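You operate a simulated robot arm through the tools that you are given. There is no shell and no other tool. Be economical: measure what you need, move in short steps, check, and stop when the job is done.

Carry out the task below with a simulated robot arm. There is one attempt and no reset: what you move stays moved.

Task
Take the yellow capsule on the packing table and put it away on the filling bench shelf. Then press the black plunger three times. Then fetch the labelled bottle with the largest size on its label from the dispatch table and stand it on the orange disc. The order counts. Set down upright: yellow capsule, labelled bottle.

The check looks at the end state, three seconds after you hand in, the way a careful person would. Anything else that was tipped, shoved, dropped, spilled or broken makes it a failure.

Robot
A 6-joint arm with a four-finger gripper on a trunk, on a base that drives. Base frame: it is fixed to the floor where the robot stands at the start and does not move with it; the origin is under the middle of the robot, x ahead of it, y to its left, z up. Lengths are in mm, angles in degrees, forces in N, time in s.
Its first joint turns from -166.0 to 166.0 degrees. Places, roughly: black plunger [900, 800, 1100]; filling bench shelf [-1200, 3600, 300]; labelled bottle [1000, 2250, 1000]; orange disc [1000, 2000, 750]. Payload 3.43 kg.
The TCP is the grasp point between the finger pads, 30 mm short of the fingertips. In the tool frame z runs along the fingers and y along their closing line. Largest opening 120 mm; the body of the gripper starts 85 mm behind the TCP.
Orientation is that of the tool frame in the base frame, as a unit quaternion [w, x, y, z]. With the fingers straight down and closing along the base's y, the tool's x points along the base's -x, its y along +y and its z along -z.

Tools
- The arm moves only by the tool servo_tool. Its argument "increments" is a list of rows, each a list of 7 numbers: the shift along the tool's x, y, z in mm, then the turn, a rotation vector about the tool's x, y, z in degrees, then the finger opening in mm, from 0 to 120. In form: [[x, y, z, ax, ay, az, claw], ...]. A call has 1 to 10 rows; each row shifts and turns the commanded pose from where the row before left it, along the tool's axes as they then stand. Each row takes 0.2 s and may step no farther than 50 mm and 8.6 degrees from the row before; otherwise, or with a gripper value out of range, the whole call is refused. Where a pose cannot be reached the arm comes as near as it can. A force on the tool above 40 N (or 10 N above the force at the start of the call, whichever is more), or a blocked arm, ends the call early, and 0.2 s more pass. The fingers move at their own pace and stop on an object; they squeeze with about 37 N. The grip force told is the motor's: it shows also when the fingers shut on nothing. Time passes only in rows, and 0.2 s behind the last, so rows that do not move let the fingers close. It gives the time, the measured TCP pose, the force on the tool (base axes), the opening and the grip force at its end, in the units of the frame above (readings bear some noise), with the torque about the TCP (base axes, N m) and any sound that the robot's microphone picked up.
- Cameras (640 x 400 px; columns grow to the right, rows downward): "scene" is now at [-203.6, 214.2, 1249.6]; the picture's right is [0.22, -0.98, -0.00], its down [-0.21, -0.04, -0.98] and it looks along [0.95, 0.21, -0.22] (base axes); focal length 251 px, centre (320, 200). "wrist" rides on the gripper at [71, -17, -121] in the tool frame; the picture's right is [0.23, 0.97, 0.00], its down [-0.81, 0.19, -0.55] and it looks along [-0.54, 0.13, 0.83] (tool axes); focal length 275 px, centre (320, 200). There is no depth. A picture from a camera that has moved, and an enlarged one, comes with that camera's place and axes in the base frame and with its lens.
- camera(camera): a new picture of that camera. It takes no simulated time.
- base_move(legs): drives the robot by 1 to 6 legs, each [ahead, turn to the left] in mm and degrees, along the robot's own axes; the way and the turn of a leg run together, so that a leg with both is an arc; at most 1500 mm and 180 degrees a leg. The arm and the cameras ride along, it lands a little off, and it stops where it bumps. It gives what a move gives.
- pan_tilt(pan, tilt): turns the head with the scene camera to pan (to the left, within 143 degrees either way) and tilt (down, from -29 to 69), counted from straight ahead of the robot. It gives what a move gives.
- zoom(camera, box): a new picture of the part [left, top, right, bottom] of that camera's present view, enlarged. It takes no simulated time.
- finish_job(): hands the job in; it is judged then, once.

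Work in short steps. Places have to be worked out from the pictures, the camera data and where the tool is seen: move nearer, look again, correct. Check each grasp and each placing, and mend what went wrong. You have 165 turns and 120 pictures in all, those below and enlarged ones among them. Open the gripper and draw the arm clear of the work before you hand the job in, unless the task says otherwise; then end with one line.

The tools are called after ">>>" by a JSON object that holds its "api" and its "payload". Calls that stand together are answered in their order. servo_tool: Moves the arm, as the interface text tells. Its arguments: {"type":"object","properties":{"increments":{"type":"array"}},"required":["increments"]} The other tools are called the same way: base_move (legs) drives the base; pan_tilt (pan, tilt) turns the head that bears the scene camera; camera (camera) takes a picture; zoom (camera, box) takes an enlarged picture of a part of a camera's view; finish_job () hands the job in.

At the start:

```text
time_s: 0.0
tcp_pos: [297.9, 452.0, 999.5]
orientation: [-0.001, 0.001, 1.0, 0.001]
ft_force: [0.1, -0.3, 0.1]
wrist_torque: [0.02, 0.03, 0.02]
grip_width: 120.2
finger_force: 0.0
robot x, y, heading: [-1.9, 5.3, 0.1]
head pan, tilt: [12.5, 11.9]
```

scene: 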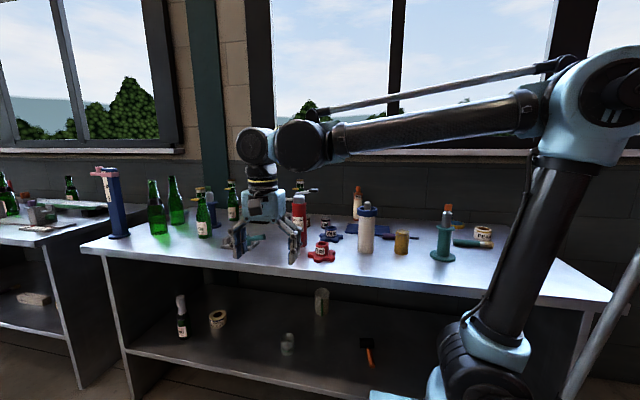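
wrist: 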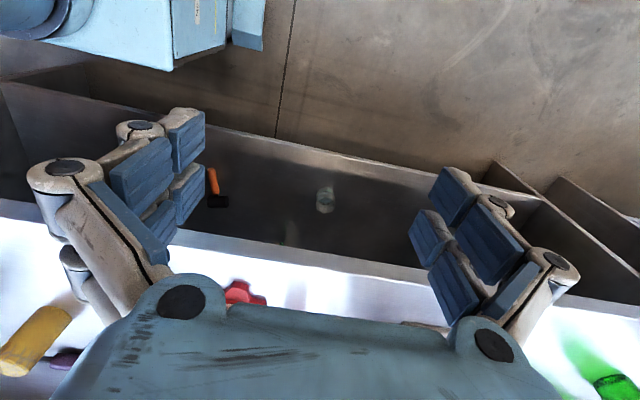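

The scene shows a table ahead with a yellow cylinder; I look closer and around to identify the tables.

>>> {"api": "zoom", "payload": {"camera": "scene", "box": [220, 160, 520, 300]}}

>>> {"api": "pan_tilt", "payload": {"pan": 60, "tilt": 15}}

>>> {"api": "camera", "payload": {"camera": "scene"}}

>>> {"api": "pan_tilt", "payload": {"pan": 120, "tilt": 15}}

>>> {"api": "camera", "payload": {"camera": "scene"}}

>>> {"api": "pan_tilt", "payload": {"pan": -50, "tilt": 15}}

>>> {"api": "camera", "payload": {"camera": "scene"}}

```text
2.13 times, centred on (370, 230) of scene
camera zoom: at [-203.6, 214.2, 1249.6], right [0.22, -0.98, 0.0], down [-0.21, -0.04, -0.98], along [0.95, 0.21, -0.22], focal length 536 px, centre (213, 136)
```

zoom: 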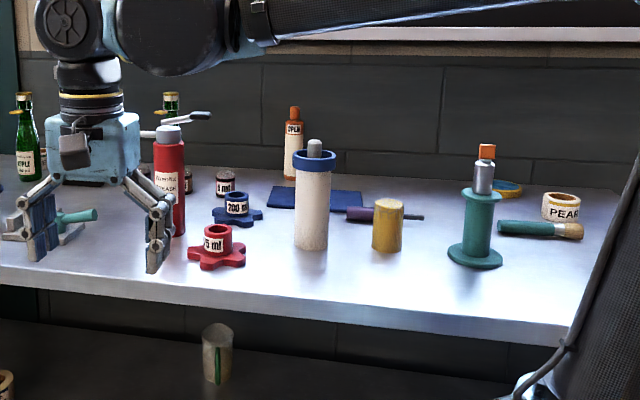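

```text
time_s: 1.1
tcp_pos: [285.5, 452.5, 1004.4]
orientation: [0.005, 0.0, 1.0, 0.001]
ft_force: [-0.6, -1.1, 0.8]
wrist_torque: [-0.02, -0.02, -0.01]
grip_width: 120.1
finger_force: 0.0
robot x, y, heading: [0.6, 4.8, -0.1]
head pan, tilt: [60.0, 15.0]
```

```text
116 pictures are left
camera scene: at [-247.9, 274.8, 1245.2], right [0.87, -0.5, -0.01], down [-0.14, -0.22, -0.96], along [0.48, 0.84, -0.27], focal length 251 px, centre (320, 200)
```

scene: 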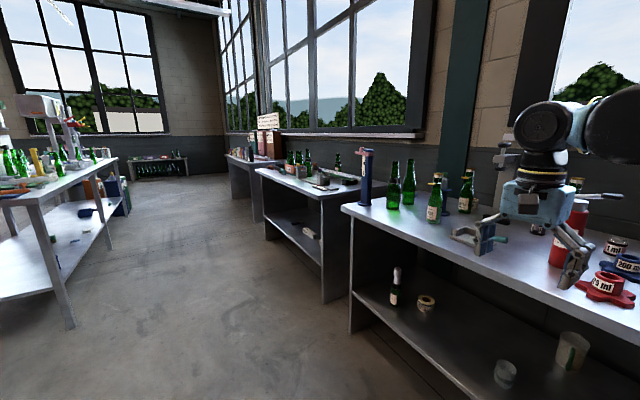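

```text
time_s: 2.5
tcp_pos: [284.7, 453.3, 1002.8]
orientation: [0.005, 0.0, 1.0, 0.0]
ft_force: [0.3, 0.0, 0.3]
wrist_torque: [-0.02, 0.0, -0.02]
grip_width: 119.9
finger_force: 0.0
robot x, y, heading: [-1.0, 6.8, 0.1]
head pan, tilt: [120.0, 15.0]
```

```text
115 pictures are left
camera scene: at [-341.3, 274.9, 1246.4], right [0.87, 0.5, -0.01], down [0.12, -0.22, -0.97], along [-0.49, 0.84, -0.25], focal length 251 px, centre (320, 200)
```

scene: 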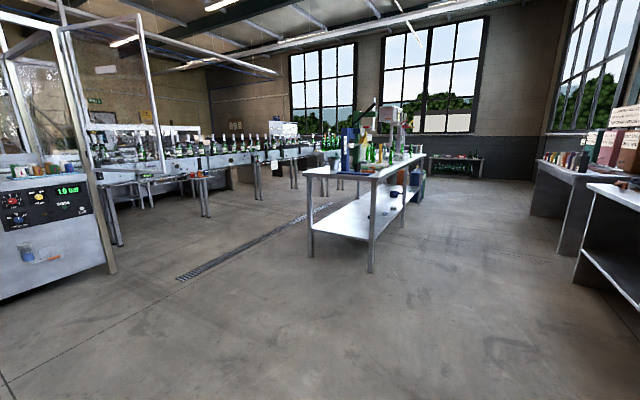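

```text
time_s: 5.0
tcp_pos: [286.1, 452.3, 1003.8]
orientation: [0.005, 0.0, 1.0, 0.001]
ft_force: [0.0, 0.0, -0.2]
wrist_torque: [0.0, 0.0, -0.01]
grip_width: 120.0
finger_force: 0.0
robot x, y, heading: [-2.2, 4.7, -0.2]
head pan, tilt: [-50.0, 15.0]
```

```text
114 pictures are left
camera scene: at [-234.6, 122.4, 1245.0], right [-0.77, -0.64, 0.01], down [-0.18, 0.2, -0.96], along [0.62, -0.74, -0.27], focal length 251 px, centre (320, 200)
```

scene: 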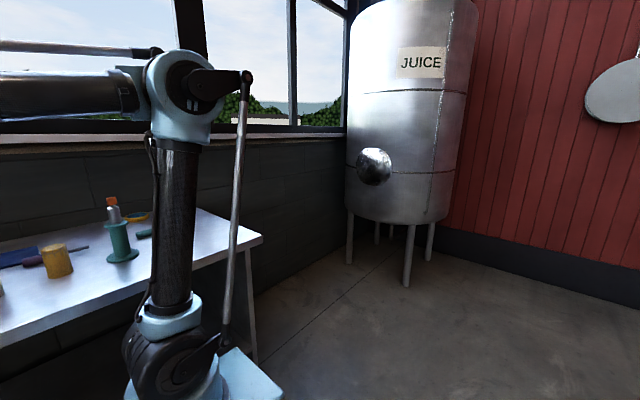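

Next I look toward the table's left side and the next tables in more detail.

>>> {"api": "pan_tilt", "payload": {"pan": 35, "tilt": 15}}

>>> {"api": "zoom", "payload": {"camera": "scene", "box": [320, 100, 640, 300]}}

>>> {"api": "zoom", "payload": {"camera": "scene", "box": [0, 100, 320, 300]}}

```text
time_s: 6.6
tcp_pos: [286.1, 451.9, 1003.6]
orientation: [0.006, 0.0, 1.0, 0.001]
ft_force: [-0.3, -0.1, 0.4]
wrist_torque: [-0.03, 0.0, 0.04]
grip_width: 120.1
finger_force: 0.1
robot x, y, heading: [3.3, 4.8, 0.2]
head pan, tilt: [35.0, 15.0]
```

```text
2.00 times, centred on (480, 200) of scene
camera zoom: at [-218.2, 247.5, 1244.8], right [0.57, -0.82, -0.01], down [-0.22, -0.15, -0.96], along [0.79, 0.55, -0.27], focal length 503 px, centre (0, 200)
```

zoom: 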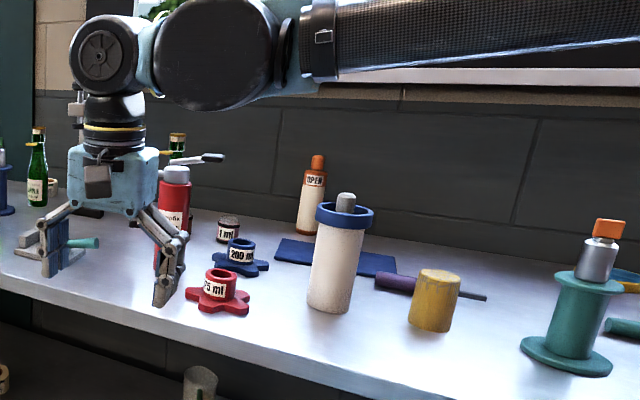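

```text
2.00 times, centred on (160, 200) of scene
camera zoom: at [-218.2, 247.5, 1244.8], right [0.57, -0.82, -0.01], down [-0.22, -0.15, -0.96], along [0.79, 0.55, -0.27], focal length 503 px, centre (640, 200)
```

zoom: 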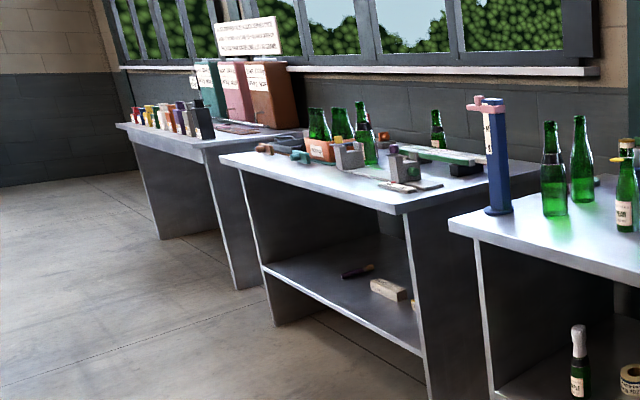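

Zooming tightly on the far tables and on the yellow object to see signs and shape.

>>> {"api": "zoom", "payload": {"camera": "scene", "box": [50, 95, 160, 165]}}

>>> {"api": "zoom", "payload": {"camera": "scene", "box": [120, 140, 250, 220]}}

>>> {"api": "zoom", "payload": {"camera": "scene", "box": [480, 210, 580, 275]}}

>>> {"api": "pan_tilt", "payload": {"pan": 95, "tilt": 12}}

>>> {"api": "zoom", "payload": {"camera": "scene", "box": [80, 120, 320, 270]}}

```text
5.71 times, centred on (105, 130) of scene
camera zoom: at [-218.2, 247.5, 1244.8], right [0.57, -0.82, -0.01], down [-0.22, -0.15, -0.96], along [0.79, 0.55, -0.27], focal length 1436 px, centre (1549, 600)
```

zoom: 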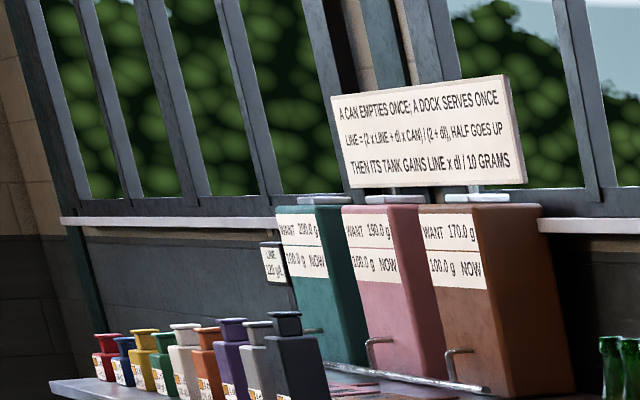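

```text
4.92 times, centred on (185, 180) of scene
camera zoom: at [-218.2, 247.5, 1244.8], right [0.57, -0.82, -0.01], down [-0.22, -0.15, -0.96], along [0.79, 0.55, -0.27], focal length 1237 px, centre (985, 298)
```

zoom: 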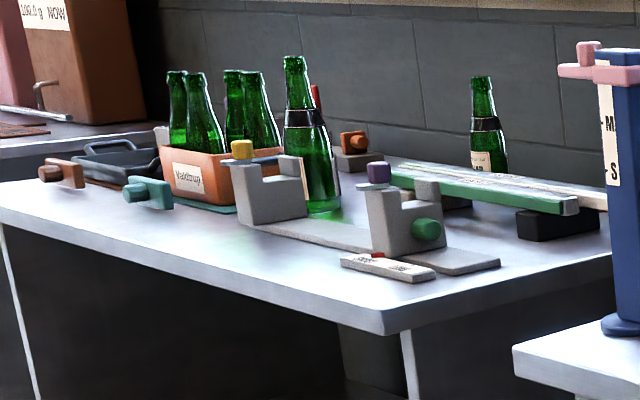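

```text
6.15 times, centred on (530, 242) of scene
camera zoom: at [-218.2, 247.5, 1244.8], right [0.57, -0.82, -0.01], down [-0.22, -0.15, -0.96], along [0.79, 0.55, -0.27], focal length 1547 px, centre (-972, -62)
```

zoom: 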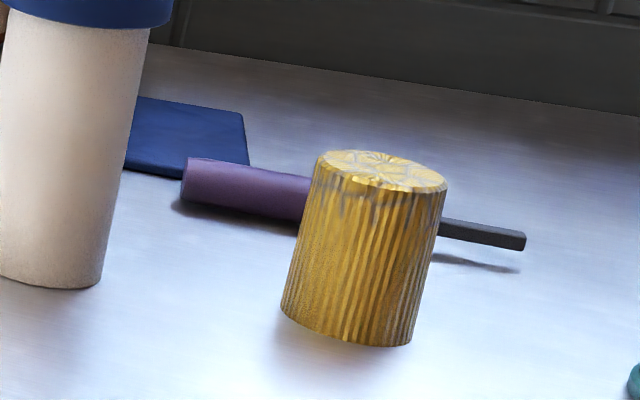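

```text
time_s: 7.9
tcp_pos: [284.8, 452.8, 1002.7]
orientation: [0.005, 0.0, 1.0, 0.001]
ft_force: [0.2, 0.8, 0.0]
wrist_torque: [0.0, -0.03, -0.01]
grip_width: 120.0
finger_force: 0.2
robot x, y, heading: [0.1, 5.7, 0.3]
head pan, tilt: [95.0, 12.0]
```

```text
2.67 times, centred on (200, 195) of scene
camera zoom: at [-302.7, 286.8, 1250.8], right [1.0, 0.09, -0.01], down [0.01, -0.21, -0.98], along [-0.09, 0.97, -0.21], focal length 670 px, centre (640, 213)
```

zoom: 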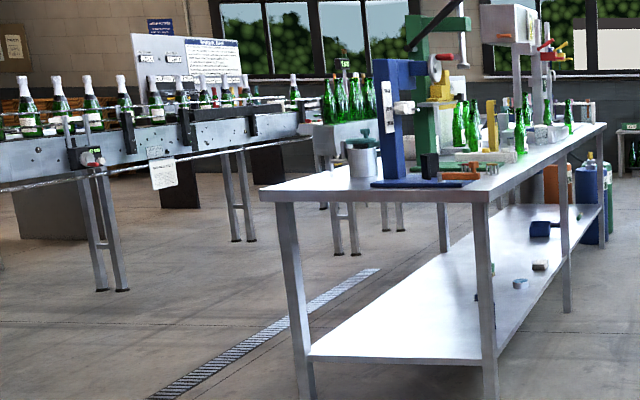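

The ridged yellow cylinder is standing at about (630,115), table about z=890. I raise the arm to clear the bottles and move over it.

>>> {"api": "servo_tool", "payload": {"increments": [[0, 0, -50, 0, 0, 0, 120], [0, 0, -50, 0, 0, 0, 120], [0, 0, -50, 0, 0, 0, 120], [0, 0, -30, 0, 0, 0, 120], [0, -50, 0, 0, 0, 0, 120], [0, -50, 0, 0, 0, 0, 120], [0, -50, 0, 0, 0, 0, 120], [-35, -35, 0, 0, 0, 0, 120], [-35, -35, 0, 0, 0, 0, 120], [-35, -35, 0, 0, 0, 0, 120]]}}

>>> {"api": "servo_tool", "payload": {"increments": [[-35, -35, 0, 0, 0, 0, 120], [-35, -35, 0, 0, 0, 0, 120], [-45, 0, 0, 0, 0, 0, 120], [0, 0, 0, 0, 0, 0, 120]]}}

>>> {"api": "camera", "payload": {"camera": "wrist"}}

>>> {"api": "pan_tilt", "payload": {"pan": 25, "tilt": 15}}

>>> {"api": "camera", "payload": {"camera": "scene"}}

```text
time_s: 10.1
tcp_pos: [391.8, 196.4, 1181.4]
orientation: [0.005, 0.0, 1.0, 0.0]
ft_force: [0.0, -0.1, -0.6]
wrist_torque: [0.0, 0.02, 0.0]
grip_width: 119.8
finger_force: 0.0
robot x, y, heading: [-4.2, 7.3, -0.2]
head pan, tilt: [95.0, 12.0]
```

```text
time_s: 11.1
tcp_pos: [502.6, 126.7, 1188.3]
orientation: [0.005, 0.0, 1.0, 0.001]
ft_force: [-0.1, -0.1, -0.3]
wrist_torque: [-0.04, 0.01, 0.0]
grip_width: 120.1
finger_force: 0.1
robot x, y, heading: [-0.6, -0.1, 0.0]
head pan, tilt: [95.0, 12.0]
```

```text
107 pictures are left
camera wrist: at [430.1, 107.5, 1305.8], right [-0.23, 0.97, 0.0], down [0.81, 0.19, 0.56], along [0.55, 0.13, -0.83], focal length 275 px, centre (320, 200)
```

wrist: 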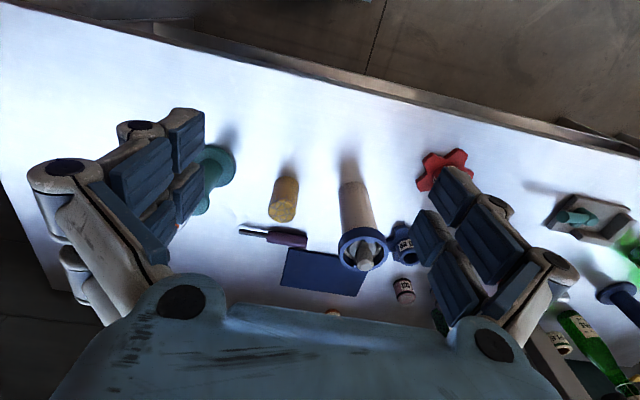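

```text
time_s: 12.5
tcp_pos: [502.6, 126.3, 1186.1]
orientation: [0.005, -0.001, 1.0, 0.002]
ft_force: [1.0, -0.2, 0.2]
wrist_torque: [-0.01, -0.01, -0.02]
grip_width: 120.0
finger_force: 0.2
robot x, y, heading: [3.4, 3.5, -0.0]
head pan, tilt: [25.0, 15.0]
```

```text
106 pictures are left
camera scene: at [-210.1, 233.4, 1244.7], right [0.42, -0.91, -0.01], down [-0.25, -0.11, -0.96], along [0.87, 0.41, -0.27], focal length 251 px, centre (320, 200)
```

scene: 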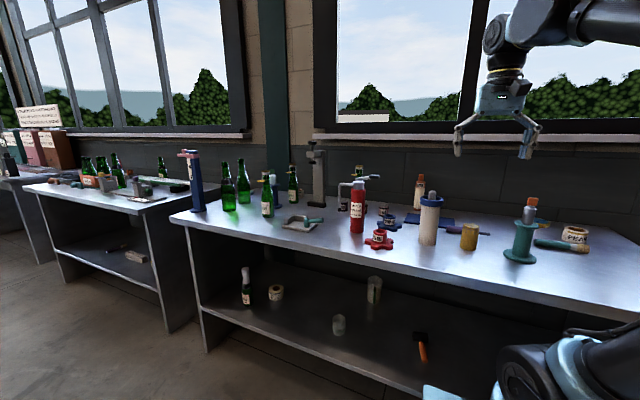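

The capsule is estimated near (690,109) and the table at z≈865. I zoom on the area behind for the plunger and begin rolling the tool 180° so the wrist camera will be above for a low-angle grasp.

>>> {"api": "zoom", "payload": {"camera": "scene", "box": [250, 130, 410, 230]}}

>>> {"api": "servo_tool", "payload": {"increments": [[0, 0, 0, 0, 0, 8.5, 120], [0, 0, 0, 0, 0, 8.5, 120], [0, 0, 0, 0, 0, 8.5, 120], [0, 0, 0, 0, 0, 8.5, 120], [0, 0, 0, 0, 0, 8.5, 120], [0, 0, 0, 0, 0, 8.5, 120], [0, 0, 0, 0, 0, 8.5, 120], [0, 0, 0, 0, 0, 8.5, 120], [0, 0, 0, 0, 0, 8.5, 120], [0, 0, 0, 0, 0, 8.5, 120]]}}

>>> {"api": "servo_tool", "payload": {"increments": [[0, 0, 0, 0, 0, 8.5, 120], [0, 0, 0, 0, 0, 8.5, 120], [0, 0, 0, 0, 0, 8.5, 120], [0, 0, 0, 0, 0, 8.5, 120], [0, 0, 0, 0, 0, 8.5, 120], [0, 0, 0, 0, 0, 8.5, 120], [0, 0, 0, 0, 0, 8.5, 120], [0, 0, 0, 0, 0, 8.5, 120], [0, 0, 0, 0, 0, 8.5, 120], [0, 0, 0, 0, 0, 8.5, 120]]}}

```text
4.00 times, centred on (330, 180) of scene
camera zoom: at [-210.1, 233.4, 1244.7], right [0.42, -0.91, -0.01], down [-0.25, -0.11, -0.96], along [0.87, 0.41, -0.27], focal length 1005 px, centre (280, 280)
```

zoom: 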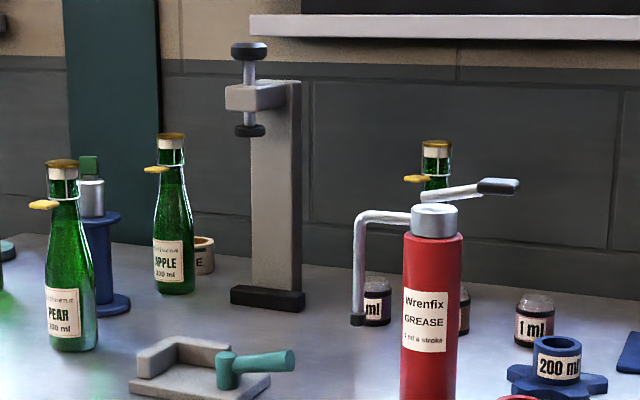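

```text
time_s: 14.7
tcp_pos: [503.1, 125.5, 1184.6]
orientation: [0.004, 0.676, 0.737, 0.003]
ft_force: [0.2, -0.3, 0.1]
wrist_torque: [-0.02, -0.01, 0.0]
grip_width: 120.0
finger_force: 0.0
robot x, y, heading: [-1.5, 7.0, 0.1]
head pan, tilt: [25.0, 15.0]
```

```text
time_s: 16.9
tcp_pos: [526.0, 19.1, 1185.8]
orientation: [-0.004, 0.996, 0.09, 0.005]
ft_force: [0.4, -1.0, 0.3]
wrist_torque: [-0.01, 0.02, 0.02]
grip_width: 120.0
finger_force: 0.1
out of reach, approached as far as the arm can: row 8, 9, 10
robot x, y, heading: [-2.3, 6.6, 0.0]
head pan, tilt: [25.0, 15.0]
```

Rolling that way meets a joint limit, so I roll back and will use the unflipped pose pitched 45°.

>>> {"api": "servo_tool", "payload": {"increments": [[0, 0, 0, 0, 0, -8.5, 120], [0, 0, 0, 0, 0, -8.5, 120], [0, 0, 0, 0, 0, -8.5, 120], [0, 0, 0, 0, 0, -8.5, 120], [0, 0, 0, 0, 0, -8.5, 120], [0, 0, 0, 0, 0, -8.5, 120], [0, 0, 0, 0, 0, -8.5, 120], [0, 0, 0, 0, 0, -8.5, 120], [0, 0, 0, 0, 0, -8.5, 120], [0, 0, 0, 0, 0, -8.5, 120]]}}

>>> {"api": "servo_tool", "payload": {"increments": [[0, 0, 0, 0, 0, -8.5, 120], [0, 0, 0, 0, 0, -8.5, 120], [0, 0, 0, 0, 0, -8.5, 120], [0, 0, 0, 0, 0, -8.5, 120], [0, 0, 0, 0, 0, -8.5, 120], [0, 0, 0, 0, 0, -8.5, 120], [0, 0, 0, 0, 0, -8.5, 120], [0, 0, 0, 0, 0, -8.5, 120], [0, 0, 0, 0, 0, -8.5, 120], [0, 0, 0, 0, 0, -7.5, 120]]}}

>>> {"api": "servo_tool", "payload": {"increments": [[0, 30, 0, 0, -7.5, 0, 90], [0, 30, 0, 0, -7.5, 0, 90], [0, 29, 0, 0, -7.5, 0, 90], [0, 0, 0, 0, -7.5, 0, 90], [0, 0, 0, 0, -7.5, 0, 90], [0, 0, 0, 0, -7.5, 0, 90], [0, 0, 0, 0, 0, 0, 90]]}}

>>> {"api": "camera", "payload": {"camera": "wrist"}}

```text
time_s: 19.1
tcp_pos: [526.6, 20.0, 1185.3]
orientation: [0.003, 0.675, 0.738, 0.003]
ft_force: [0.4, 0.2, -0.5]
wrist_torque: [-0.01, 0.0, -0.04]
grip_width: 119.9
finger_force: 0.2
robot x, y, heading: [-0.3, 4.7, -0.1]
head pan, tilt: [25.0, 15.0]
```

```text
time_s: 21.3
tcp_pos: [526.0, 19.9, 1185.7]
orientation: [0.005, 0.008, 1.0, 0.0]
ft_force: [0.7, 0.0, 0.0]
wrist_torque: [0.02, 0.01, 0.01]
grip_width: 120.2
finger_force: 0.1
robot x, y, heading: [-2.0, 4.2, 0.2]
head pan, tilt: [25.0, 15.0]
```

```text
time_s: 22.9
tcp_pos: [530.2, 106.9, 1185.2]
orientation: [0.389, 0.008, 0.921, -0.002]
ft_force: [-0.9, 0.9, 0.3]
wrist_torque: [0.02, -0.06, 0.02]
grip_width: 90.4
finger_force: 0.1
robot x, y, heading: [-0.2, 5.1, 0.1]
head pan, tilt: [25.0, 15.0]
```

```text
104 pictures are left
camera wrist: at [393.5, 91.6, 1216.8], right [-0.14, 0.98, -0.16], down [0.17, 0.19, 0.97], along [0.97, 0.11, -0.2], focal length 275 px, centre (320, 200)
```

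wrist: 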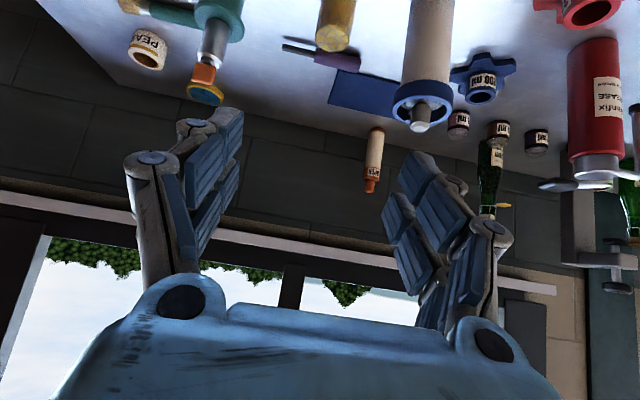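

Pose is a clean 45° pitch. I descend in front of the capsule and look.

>>> {"api": "servo_tool", "payload": {"increments": [[33, 0, 33, 0, 0, 0, 90], [33, 0, 33, 0, 0, 0, 90], [33, 0, 33, 0, 0, 0, 90], [30, 0, 30, 0, 0, 0, 90], [0, 0, 0, 0, 0, 0, 90]]}}

>>> {"api": "camera", "payload": {"camera": "wrist"}}

>>> {"api": "pan_tilt", "payload": {"pan": -5, "tilt": 25}}

>>> {"api": "camera", "payload": {"camera": "scene"}}

```text
time_s: 24.1
tcp_pos: [532.8, 103.9, 1003.1]
orientation: [0.389, 0.009, 0.921, -0.003]
ft_force: [-0.6, -1.0, 0.4]
wrist_torque: [0.03, 0.02, 0.02]
grip_width: 89.8
finger_force: 0.1
robot x, y, heading: [0.7, 2.4, 0.1]
head pan, tilt: [25.0, 15.0]
```

```text
103 pictures are left
camera wrist: at [396.7, 89.6, 1035.3], right [-0.14, 0.98, -0.16], down [0.17, 0.19, 0.97], along [0.97, 0.11, -0.2], focal length 275 px, centre (320, 200)
```

wrist: 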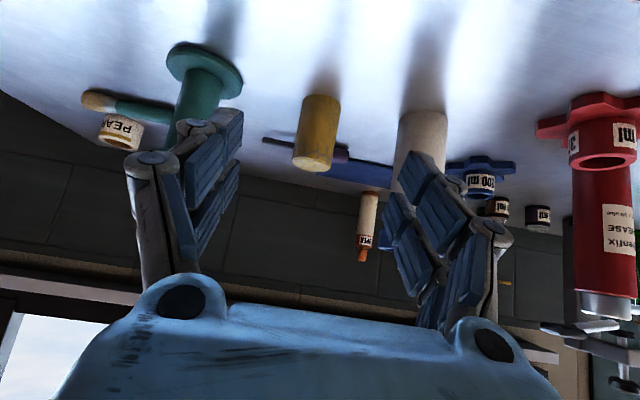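

```text
time_s: 25.1
tcp_pos: [532.6, 105.6, 1003.2]
orientation: [0.388, 0.008, 0.922, -0.002]
ft_force: [0.3, 0.6, 0.7]
wrist_torque: [-0.03, -0.05, 0.0]
grip_width: 89.8
finger_force: 0.2
robot x, y, heading: [0.5, 1.0, -0.2]
head pan, tilt: [-5.0, 25.0]
```

```text
102 pictures are left
camera scene: at [-203.2, 185.9, 1228.4], right [-0.09, -1.0, 0.0], down [-0.43, 0.04, -0.9], along [0.9, -0.08, -0.43], focal length 251 px, centre (320, 200)
```

scene: 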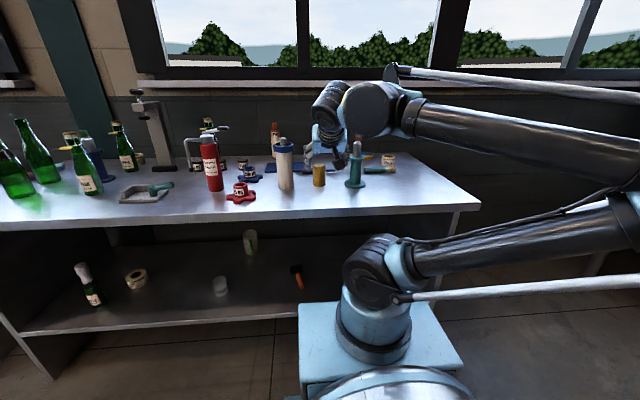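

Triangulating gives the capsule at about (733,106), top z≈920, table ≈838. I go most of the way along the tool axis and check.

>>> {"api": "servo_tool", "payload": {"increments": [[-20, 0, 43, 0, 0, 0, 76], [-20, 0, 43, 0, 0, 0, 76], [-20, 0, 43, 0, 0, 0, 76], [0, 0, 0, 0, 0, 0, 76]]}}

>>> {"api": "camera", "payload": {"camera": "wrist"}}

>>> {"api": "zoom", "payload": {"camera": "scene", "box": [240, 110, 400, 210]}}

```text
time_s: 26.1
tcp_pos: [664.8, 103.9, 954.5]
orientation: [0.388, 0.007, 0.922, -0.002]
ft_force: [0.1, 0.0, 0.3]
wrist_torque: [0.02, 0.0, -0.01]
grip_width: 75.7
finger_force: 0.1
robot x, y, heading: [-3.4, 1.5, 0.0]
head pan, tilt: [-5.0, 25.0]
```

```text
101 pictures are left
camera wrist: at [528.2, 89.1, 987.6], right [-0.14, 0.98, -0.16], down [0.18, 0.19, 0.97], along [0.97, 0.11, -0.2], focal length 275 px, centre (320, 200)
```

wrist: 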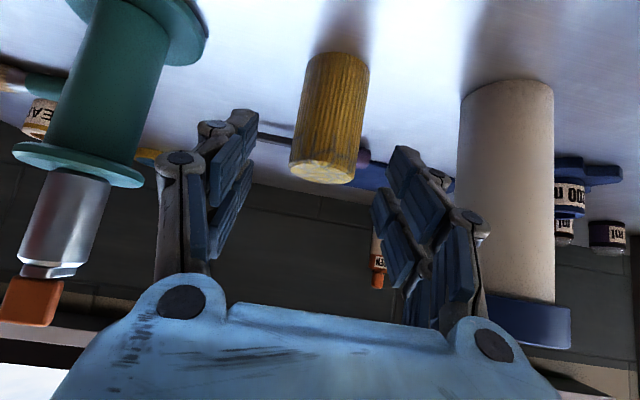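

```text
4.00 times, centred on (320, 160) of scene
camera zoom: at [-203.2, 185.9, 1228.4], right [-0.09, -1.0, 0.0], down [-0.43, 0.04, -0.9], along [0.9, -0.08, -0.43], focal length 1005 px, centre (320, 360)
```

zoom: 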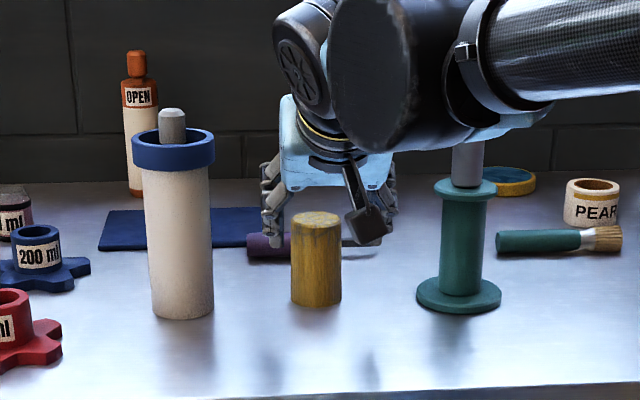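

Refined estimate: capsule at (717,108), z from 837 to 928. I move in to grasp at z≈885 and close.

>>> {"api": "servo_tool", "payload": {"increments": [[6, 2, 43, 0, 0, 0, 76], [6, 2, 43, 0, 0, 0, 76], [0, 0, 0, 0, 0, 0, 76]]}}

>>> {"api": "camera", "payload": {"camera": "wrist"}}

```text
time_s: 26.9
tcp_pos: [713.9, 106.8, 885.5]
orientation: [0.388, 0.008, 0.922, -0.003]
ft_force: [0.9, -0.4, 0.2]
wrist_torque: [0.03, 0.02, -0.02]
grip_width: 76.0
finger_force: 0.1
robot x, y, heading: [-2.0, 2.7, -0.1]
head pan, tilt: [-5.0, 25.0]
```

```text
99 pictures are left
camera wrist: at [578.2, 92.7, 917.8], right [-0.14, 0.98, -0.16], down [0.18, 0.19, 0.97], along [0.97, 0.11, -0.2], focal length 275 px, centre (320, 200)
```

wrist: 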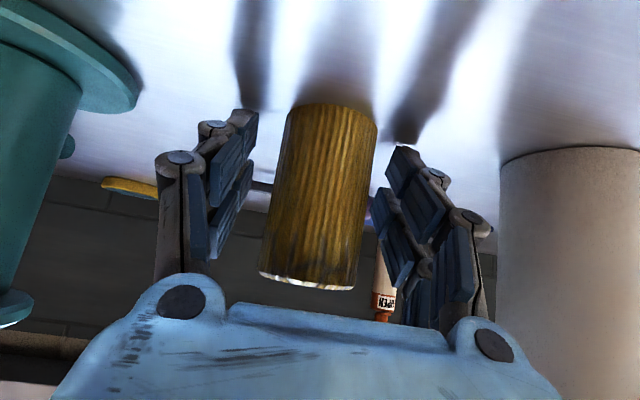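

The capsule sits between the pads; closing.

>>> {"api": "servo_tool", "payload": {"increments": [[0, 0, 0, 0, 0, 0, 60], [0, 0, 0, 0, 0, 0, 45], [0, 0, 0, 0, 0, 0, 40], [0, 0, 0, 0, 0, 0, 40]]}}

```text
time_s: 27.9
tcp_pos: [713.5, 108.0, 887.6]
orientation: [0.389, 0.008, 0.921, -0.003]
ft_force: [3.5, -5.0, 27.8]
wrist_torque: [-0.5, -0.25, 0.02]
grip_width: 50.9
finger_force: 37.1
robot x, y, heading: [-3.4, 5.9, 0.1]
head pan, tilt: [-5.0, 25.0]
```

Gripped at 50.9 mm. Lift straight up slightly and check.

>>> {"api": "servo_tool", "payload": {"increments": [[-21, 0, -21, 0, 0, 0, 40], [-33, 0, -33, 0, 0, 0, 40], [-33, 0, -33, 0, 0, 0, 40], [-33, 0, -33, 0, 0, 0, 40], [0, 0, 0, 0, 0, 0, 40]]}}

>>> {"api": "camera", "payload": {"camera": "wrist"}}

>>> {"api": "zoom", "payload": {"camera": "scene", "box": [200, 60, 440, 210]}}

```text
time_s: 29.1
tcp_pos: [712.7, 109.8, 1055.9]
orientation: [0.387, 0.009, 0.922, -0.003]
ft_force: [-0.1, -0.3, -0.7]
wrist_torque: [0.0, 0.02, 0.05]
grip_width: 50.5
finger_force: 36.8
robot x, y, heading: [2.4, 6.4, -0.3]
head pan, tilt: [-5.0, 25.0]
```

```text
98 pictures are left
camera wrist: at [575.7, 94.5, 1088.3], right [-0.14, 0.98, -0.16], down [0.18, 0.19, 0.97], along [0.97, 0.11, -0.2], focal length 275 px, centre (320, 200)
```

wrist: 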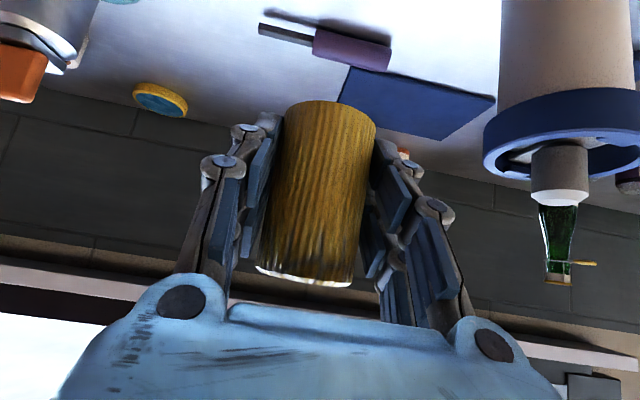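

```text
2.67 times, centred on (320, 135) of scene
camera zoom: at [-203.1, 185.9, 1228.4], right [-0.09, -1.0, 0.0], down [-0.43, 0.04, -0.9], along [0.9, -0.08, -0.43], focal length 670 px, centre (320, 373)
```

zoom: 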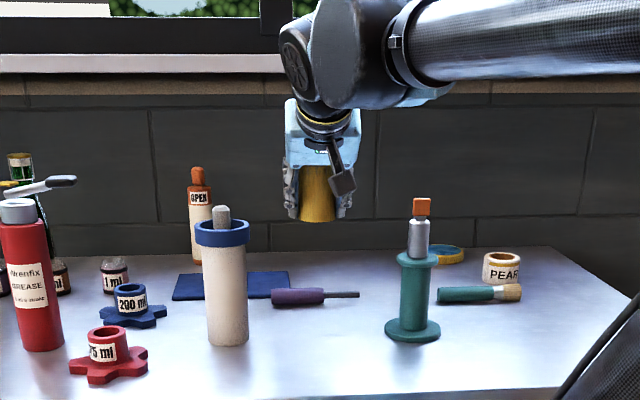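

Held firmly and upright (TCP ≈48 mm above its base). I retract the arm toward the robot before driving.

>>> {"api": "servo_tool", "payload": {"increments": [[25, 0, -40, 0, 0, 0, 40], [25, 0, -40, 0, 0, 0, 40], [31, 0, -31, 0, 0, 0, 40], [31, 0, -31, 0, 0, 0, 40], [31, 0, -31, 0, 0, 0, 40], [31, 0, -31, 0, 0, 0, 40], [0, 0, 0, 0, 0, 0, 40]]}}

>>> {"api": "base_move", "payload": {"legs": [[-350, 0], [0, 90], [1500, 0]]}}

>>> {"api": "pan_tilt", "payload": {"pan": 30, "tilt": 20}}

>>> {"api": "camera", "payload": {"camera": "scene"}}

```text
time_s: 30.7
tcp_pos: [453.2, 127.0, 1079.8]
orientation: [0.388, 0.009, 0.922, -0.004]
ft_force: [0.1, 0.3, -0.1]
wrist_torque: [0.0, 0.05, 0.01]
grip_width: 50.6
finger_force: 36.5
out of reach, approached as far as the arm can: row 6
robot x, y, heading: [2.7, -2.1, -0.1]
head pan, tilt: [-5.0, 25.0]
```

```text
time_s: 44.5
tcp_pos: [-451.9, 1979.6, 1078.9]
orientation: [0.278, -0.642, 0.662, 0.269]
ft_force: [0.1, 0.1, 0.1]
wrist_torque: [0.01, 0.04, 0.01]
grip_width: 50.4
finger_force: 36.5
robot x, y, heading: [-332.8, 1524.6, 89.5]
head pan, tilt: [-5.0, 25.0]
```

```text
time_s: 45.5
tcp_pos: [-452.4, 1969.9, 1084.2]
orientation: [0.282, -0.641, 0.659, 0.275]
ft_force: [0.1, -0.1, 0.1]
wrist_torque: [-0.01, -0.02, -0.03]
grip_width: 49.9
finger_force: 36.6
robot x, y, heading: [-334.1, 1527.7, 89.8]
head pan, tilt: [30.0, 20.0]
```

```text
96 pictures are left
camera scene: at [-572.5, 1312.9, 1236.6], right [0.87, 0.49, -0.01], down [0.17, -0.31, -0.94], along [-0.46, 0.81, -0.35], focal length 251 px, centre (320, 200)
```

scene: 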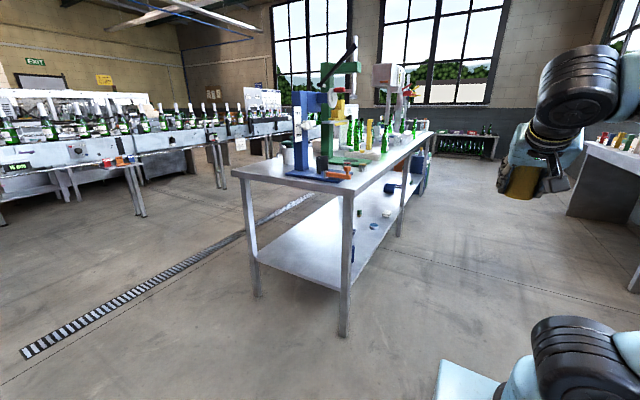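

The bench spans x≈-1660…-980 from y≈2306, with the shelf at z≈335. The shelf is clear around y≈2680, so I drive there and turn to face it.

>>> {"api": "base_move", "payload": {"legs": [[1290, 0], [0, 90]]}}

>>> {"api": "pan_tilt", "payload": {"pan": -10, "tilt": 35}}

>>> {"api": "camera", "payload": {"camera": "scene"}}

>>> {"api": "camera", "payload": {"camera": "wrist"}}

```text
time_s: 56.4
tcp_pos: [-771.9, 2678.6, 1085.2]
orientation: [-0.002, 0.919, -0.007, -0.393]
ft_force: [-0.3, -0.3, 0.1]
wrist_torque: [0.0, 0.0, 0.06]
grip_width: 49.5
finger_force: 36.9
robot x, y, heading: [-330.2, 2813.0, -179.5]
head pan, tilt: [30.0, 20.0]
```

```text
time_s: 57.5
tcp_pos: [-762.5, 2679.8, 1089.5]
orientation: [-0.001, 0.917, -0.007, -0.4]
ft_force: [-1.2, -0.3, 0.1]
wrist_torque: [0.01, -0.02, 0.04]
grip_width: 49.3
finger_force: 37.4
robot x, y, heading: [-331.6, 2815.3, -179.7]
head pan, tilt: [-10.0, 35.0]
```

```text
95 pictures are left
camera scene: at [-122.3, 2639.8, 1212.7], right [0.17, 0.99, 0.0], down [0.58, -0.1, -0.81], along [-0.8, 0.14, -0.58], focal length 251 px, centre (320, 200)
```

scene: 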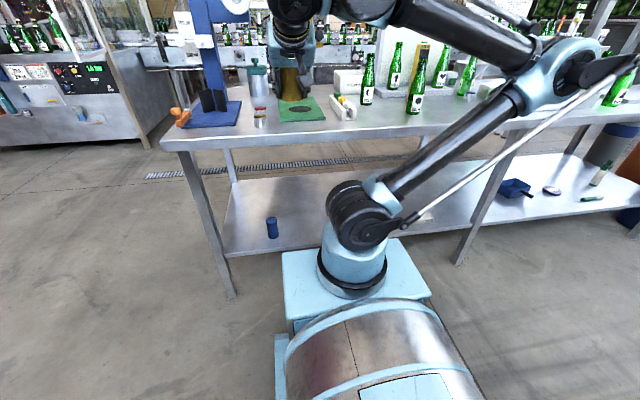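

```text
94 pictures are left
camera wrist: at [-624.9, 2693.8, 1118.6], right [0.14, -0.98, -0.17], down [-0.15, -0.19, 0.97], along [-0.98, -0.11, -0.17], focal length 275 px, centre (320, 200)
```

wrist: 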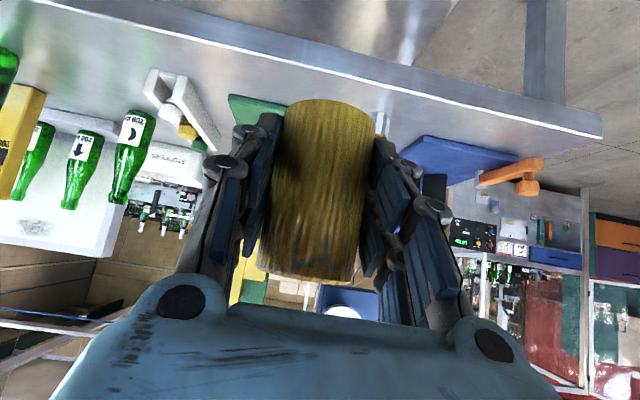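

A small blue object stands on the shelf near (-1090,2563), so I'll aim for (-1070,2760). I move sideways and forward to x≈-880, starting down in front of the table edge.

>>> {"api": "servo_tool", "payload": {"increments": [[-27, -27, 29, 0, 0, 0, 40], [-27, -27, 29, 0, 0, 0, 40], [-26, -26, 28, 0, 0, 0, 40], [32, 0, 30, 0, 0, 0, 40], [32, 0, 30, 0, 0, 0, 40], [0, 0, 0, 0, 0, 0, 40]]}}

>>> {"api": "camera", "payload": {"camera": "scene"}}

>>> {"api": "camera", "payload": {"camera": "wrist"}}

```text
time_s: 58.9
tcp_pos: [-885.2, 2750.4, 1002.1]
orientation: [-0.003, 0.917, -0.007, -0.399]
ft_force: [-0.4, 0.4, 0.2]
wrist_torque: [0.0, -0.01, -0.01]
grip_width: 49.1
finger_force: 37.8
out of reach, approached as far as the arm can: row 1, 5
robot x, y, heading: [-329.5, 2813.6, -179.5]
head pan, tilt: [-10.0, 35.0]
```

```text
93 pictures are left
camera scene: at [-122.3, 2639.9, 1212.7], right [0.17, 0.99, 0.0], down [0.58, -0.1, -0.81], along [-0.8, 0.14, -0.58], focal length 251 px, centre (320, 200)
```

scene: 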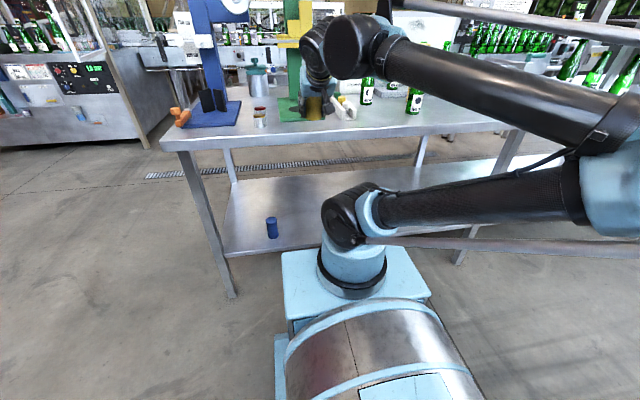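

```text
92 pictures are left
camera wrist: at [-747.9, 2764.0, 1031.5], right [0.14, -0.98, -0.17], down [-0.15, -0.19, 0.97], along [-0.98, -0.11, -0.17], focal length 275 px, centre (320, 200)
```

wrist: 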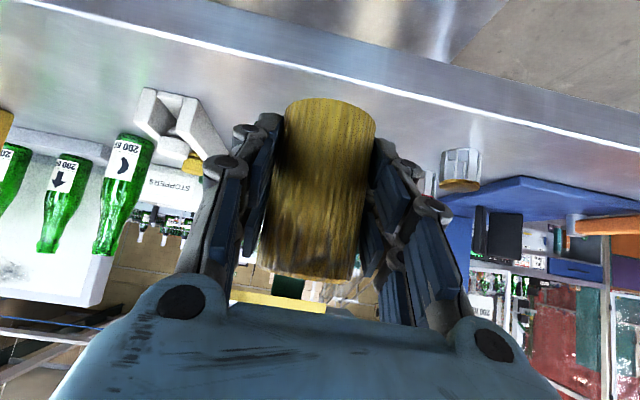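

The arm is near its inner limit with the tilted tool, so I back the base 170 mm, then extend the arm again.

>>> {"api": "base_move", "payload": {"legs": [[-170, 0]]}}

>>> {"api": "servo_tool", "payload": {"increments": [[-33, 0, 35, 0, 0, 0, 40], [-33, 0, 35, 0, 0, 0, 40], [-33, 0, 35, 0, 0, 0, 40], [0, 0, 0, 0, 0, 0, 40]]}}

```text
time_s: 60.3
tcp_pos: [-714.1, 2749.7, 1002.6]
orientation: [-0.002, 0.917, -0.006, -0.399]
ft_force: [-0.5, 0.2, -0.7]
wrist_torque: [0.0, 0.0, 0.0]
grip_width: 48.9
finger_force: 37.3
robot x, y, heading: [-154.4, 2814.5, -179.4]
head pan, tilt: [-10.0, 35.0]
```

```text
time_s: 61.3
tcp_pos: [-847.3, 2755.6, 1009.6]
orientation: [-0.002, 0.915, -0.007, -0.404]
ft_force: [0.2, 0.5, 0.7]
wrist_torque: [0.0, 0.0, 0.0]
grip_width: 48.7
finger_force: 37.1
robot x, y, heading: [-157.9, 2813.2, -180.0]
head pan, tilt: [-10.0, 35.0]
```

Now I descend outside the table edge to about z=600.

>>> {"api": "servo_tool", "payload": {"increments": [[33.7, 0, 30.7, 0, 0, 0, 40], [33.7, 0, 30.7, 0, 0, 0, 40], [33.7, 0, 30.7, 0, 0, 0, 40], [33.7, 0, 30.7, 0, 0, 0, 40], [33.7, 0, 30.7, 0, 0, 0, 40], [33.7, 0, 30.7, 0, 0, 0, 40], [33.7, 0, 30.7, 0, 0, 0, 40], [33.7, 0, 30.7, 0, 0, 0, 40], [33.7, 0, 30.7, 0, 0, 0, 40], [0, 0, 0, 0, 0, 0, 40]]}}

>>> {"api": "camera", "payload": {"camera": "scene"}}

>>> {"api": "camera", "payload": {"camera": "wrist"}}

```text
time_s: 63.5
tcp_pos: [-857.4, 2749.7, 717.0]
orientation: [-0.002, 0.915, -0.006, -0.403]
ft_force: [0.0, -0.4, 0.0]
wrist_torque: [0.02, 0.01, 0.02]
grip_width: 48.9
finger_force: 37.0
out of reach, approached as far as the arm can: row 7, 8, 9
robot x, y, heading: [-160.4, 2811.8, -179.7]
head pan, tilt: [-10.0, 35.0]
```

```text
91 pictures are left
camera scene: at [48.4, 2641.3, 1212.7], right [0.17, 0.99, 0.0], down [0.58, -0.1, -0.81], along [-0.8, 0.14, -0.58], focal length 251 px, centre (320, 200)
```

scene: 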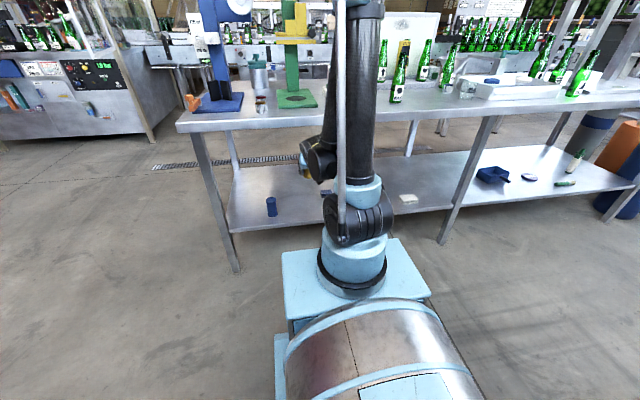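

```text
90 pictures are left
camera wrist: at [-720.2, 2764.2, 743.5], right [0.14, -0.98, -0.17], down [-0.14, -0.19, 0.97], along [-0.98, -0.12, -0.16], focal length 275 px, centre (320, 200)
```

wrist: 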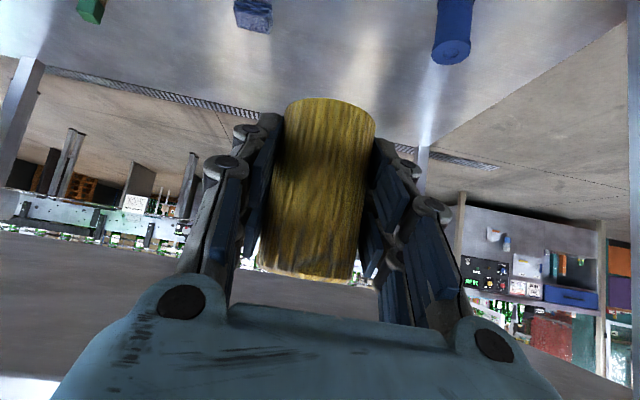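

It stalled at z≈717, an inner fold limit. Continuing diagonally along the tool axis under the tabletop edge should unfold it.

>>> {"api": "servo_tool", "payload": {"increments": [[0, 0, 40, 0, 0, 0, 40], [0, 0, 40, 0, 0, 0, 40], [0, 0, 40, 0, 0, 0, 40], [0, 0, 0, 0, 0, 0, 40]]}}

```text
time_s: 64.5
tcp_pos: [-962.9, 2747.5, 688.3]
orientation: [-0.002, 0.915, -0.006, -0.403]
ft_force: [-0.2, -0.2, -0.1]
wrist_torque: [0.01, -0.02, 0.02]
grip_width: 48.4
finger_force: 37.1
out of reach, approached as far as the arm can: row 1, 2, 3
robot x, y, heading: [-162.6, 2815.8, -179.5]
head pan, tilt: [-10.0, 35.0]
```

The lower limit looks orientation-related. I test with the tool pitched 16° nearer horizontal, moving down.

>>> {"api": "servo_tool", "payload": {"increments": [[0, 0, 0, 0, -8, 0, 40], [0, 0, 0, 0, -8, 0, 40], [0, 0, 0, 0, 0, 0, 40]]}}

>>> {"api": "servo_tool", "payload": {"increments": [[25, 0, 15, 0, 0, 0, 40], [25, 0, 15, 0, 0, 0, 40], [0, 0, 0, 0, 0, 0, 40]]}}

>>> {"api": "pan_tilt", "payload": {"pan": 10, "tilt": 15}}

>>> {"api": "camera", "payload": {"camera": "scene"}}

```text
time_s: 65.3
tcp_pos: [-984.8, 2743.1, 749.1]
orientation: [-0.003, 0.85, -0.006, -0.527]
ft_force: [-0.8, -0.4, -1.0]
wrist_torque: [0.01, -0.03, 0.01]
grip_width: 48.7
finger_force: 37.1
out of reach, approached as far as the arm can: row 1, 2
robot x, y, heading: [-160.3, 2814.5, -179.5]
head pan, tilt: [-10.0, 35.0]
```

```text
time_s: 66.1
tcp_pos: [-1000.0, 2741.0, 744.0]
orientation: [-0.002, 0.85, -0.006, -0.527]
ft_force: [-0.8, 0.3, 0.4]
wrist_torque: [0.04, -0.04, 0.0]
grip_width: 48.5
finger_force: 37.4
out of reach, approached as far as the arm can: row 1, 2
robot x, y, heading: [-157.8, 2815.9, -179.6]
head pan, tilt: [-10.0, 35.0]
```

```text
time_s: 67.0
tcp_pos: [-1000.1, 2742.2, 742.8]
orientation: [-0.003, 0.85, -0.006, -0.526]
ft_force: [0.1, -0.1, -0.1]
wrist_torque: [-0.04, 0.01, -0.04]
grip_width: 48.3
finger_force: 36.7
robot x, y, heading: [-158.5, 2811.5, -179.7]
head pan, tilt: [10.0, 15.0]
```

```text
89 pictures are left
camera scene: at [42.8, 2609.8, 1244.6], right [-0.18, 0.98, 0.0], down [0.27, 0.05, -0.96], along [-0.95, -0.17, -0.27], focal length 251 px, centre (320, 200)
```

scene: 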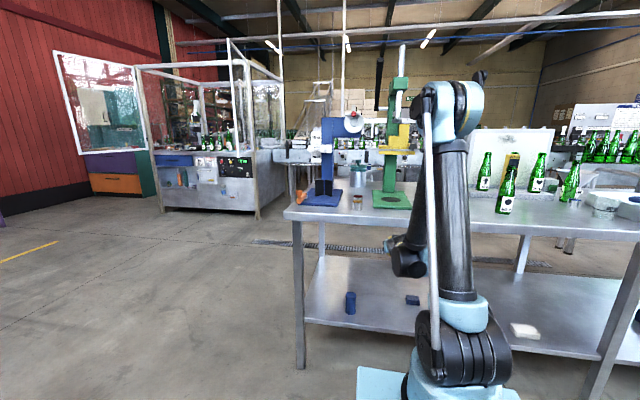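

Pitching flatter raises the limit; the forearm is too steep. A longer reach helps, so I back the base 150 mm more, restore the 45° pitch, and then extend and lower.

>>> {"api": "base_move", "payload": {"legs": [[-150, 0]]}}

>>> {"api": "servo_tool", "payload": {"increments": [[-10, 0, 40, 0, 8, 0, 40], [0, 0, 40, 0, 7, 0, 40], [0, 0, 40, 0, 0, 0, 40], [0, 0, 40, 0, 0, 0, 40], [0, 0, 0, 0, 0, 0, 40]]}}

```text
time_s: 68.3
tcp_pos: [-847.6, 2743.0, 743.8]
orientation: [-0.003, 0.85, -0.006, -0.527]
ft_force: [-0.3, 0.4, -0.3]
wrist_torque: [-0.02, -0.02, -0.04]
grip_width: 48.3
finger_force: 36.7
robot x, y, heading: [-8.6, 2814.3, -179.4]
head pan, tilt: [10.0, 15.0]
```

```text
time_s: 69.5
tcp_pos: [-972.5, 2742.7, 672.6]
orientation: [-0.001, 0.909, -0.005, -0.417]
ft_force: [0.2, -0.1, 0.3]
wrist_torque: [0.01, 0.03, -0.01]
grip_width: 47.9
finger_force: 36.4
robot x, y, heading: [-6.8, 2816.2, -179.6]
head pan, tilt: [10.0, 15.0]
```

No limit now. Continue diagonally in and down toward (-1075, 2745, 430).

>>> {"api": "servo_tool", "payload": {"increments": [[19.5, 0, 39.4, 0, 0, 0, 40], [19.5, 0, 39.4, 0, 0, 0, 40], [19.5, 0, 39.4, 0, 0, 0, 40], [19.5, 0, 39.4, 0, 0, 0, 40], [0, 0, 0, 0, 0, 0, 40]]}}

>>> {"api": "camera", "payload": {"camera": "wrist"}}

>>> {"api": "camera", "payload": {"camera": "scene"}}

```text
time_s: 70.7
tcp_pos: [-1043.3, 2744.2, 510.0]
orientation: [-0.002, 0.91, -0.006, -0.415]
ft_force: [0.0, 0.2, -0.6]
wrist_torque: [0.03, 0.02, -0.02]
grip_width: 47.8
finger_force: 37.3
out of reach, approached as far as the arm can: row 4
robot x, y, heading: [-3.2, 2813.6, -179.3]
head pan, tilt: [10.0, 15.0]
```

```text
88 pictures are left
camera wrist: at [-905.7, 2758.9, 534.3], right [0.14, -0.98, -0.17], down [-0.12, -0.19, 0.98], along [-0.98, -0.12, -0.14], focal length 275 px, centre (320, 200)
```

wrist: 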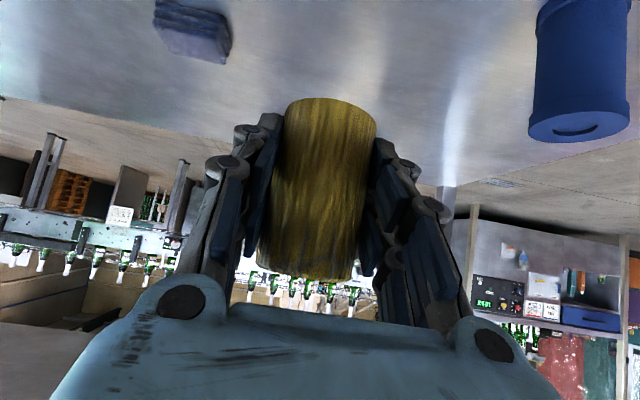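

```text
87 pictures are left
camera scene: at [195.7, 2611.1, 1244.7], right [-0.18, 0.98, 0.0], down [0.27, 0.05, -0.96], along [-0.95, -0.18, -0.27], focal length 251 px, centre (320, 200)
```

scene: 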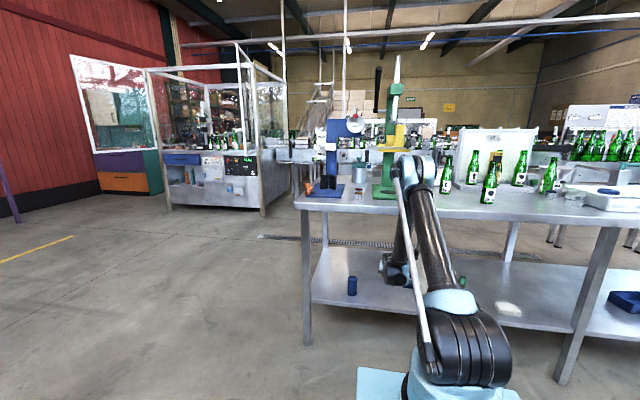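

Limit again at z≈510; I steepen the tool by 16° and continue down.

>>> {"api": "servo_tool", "payload": {"increments": [[0, 0, 0, 0, 8, 0, 40], [0, 0, 0, 0, 8, 0, 40], [20, 0, 31, 0, 0, 0, 40], [20, 0, 31, 0, 0, 0, 40], [0, 0, 0, 0, 0, 0, 40]]}}

```text
time_s: 71.9
tcp_pos: [-1047.2, 2744.9, 436.9]
orientation: [-0.001, 0.958, -0.006, -0.286]
ft_force: [0.2, 0.3, -0.1]
wrist_torque: [-0.01, 0.0, 0.01]
grip_width: 47.7
finger_force: 36.5
robot x, y, heading: [-4.6, 2815.2, -179.6]
head pan, tilt: [10.0, 15.0]
```

The capsule must be set down at its grasp pitch of 45.6°, which needs a longer reach. I look behind the robot to see how far it can back up.

>>> {"api": "pan_tilt", "payload": {"pan": 143, "tilt": 40}}

>>> {"api": "camera", "payload": {"camera": "scene"}}

>>> {"api": "pan_tilt", "payload": {"pan": -143, "tilt": 40}}

>>> {"api": "camera", "payload": {"camera": "scene"}}

```text
time_s: 74.1
tcp_pos: [-1047.4, 2743.3, 436.3]
orientation: [-0.001, 0.958, -0.006, -0.287]
ft_force: [-0.2, -0.1, -1.0]
wrist_torque: [0.01, -0.02, -0.02]
grip_width: 47.2
finger_force: 37.0
robot x, y, heading: [-7.7, 2814.8, -179.5]
head pan, tilt: [143.0, 40.0]
```

```text
86 pictures are left
camera scene: at [356.3, 2577.4, 1207.3], right [-0.6, -0.8, -0.01], down [-0.51, 0.38, -0.77], along [0.62, -0.46, -0.63], focal length 251 px, centre (320, 200)
```

scene: 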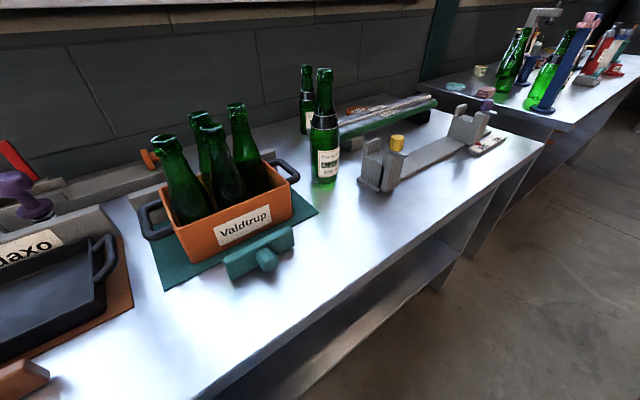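

```text
time_s: 78.0
tcp_pos: [-1047.6, 2743.2, 437.9]
orientation: [-0.001, 0.958, -0.006, -0.286]
ft_force: [-0.4, 0.3, 0.0]
wrist_torque: [0.02, -0.02, 0.01]
grip_width: 47.1
finger_force: 36.9
robot x, y, heading: [-11.5, 2816.4, -179.6]
head pan, tilt: [-143.0, 40.0]
```

```text
85 pictures are left
camera scene: at [355.5, 2679.8, 1207.3], right [0.61, -0.79, 0.01], down [-0.5, -0.39, -0.77], along [0.62, 0.47, -0.63], focal length 251 px, centre (320, 200)
```

scene: 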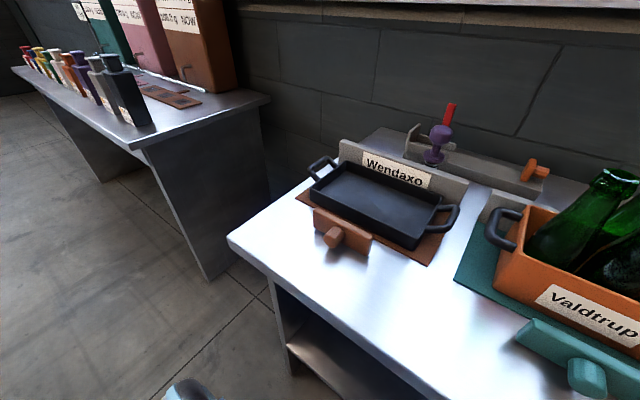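

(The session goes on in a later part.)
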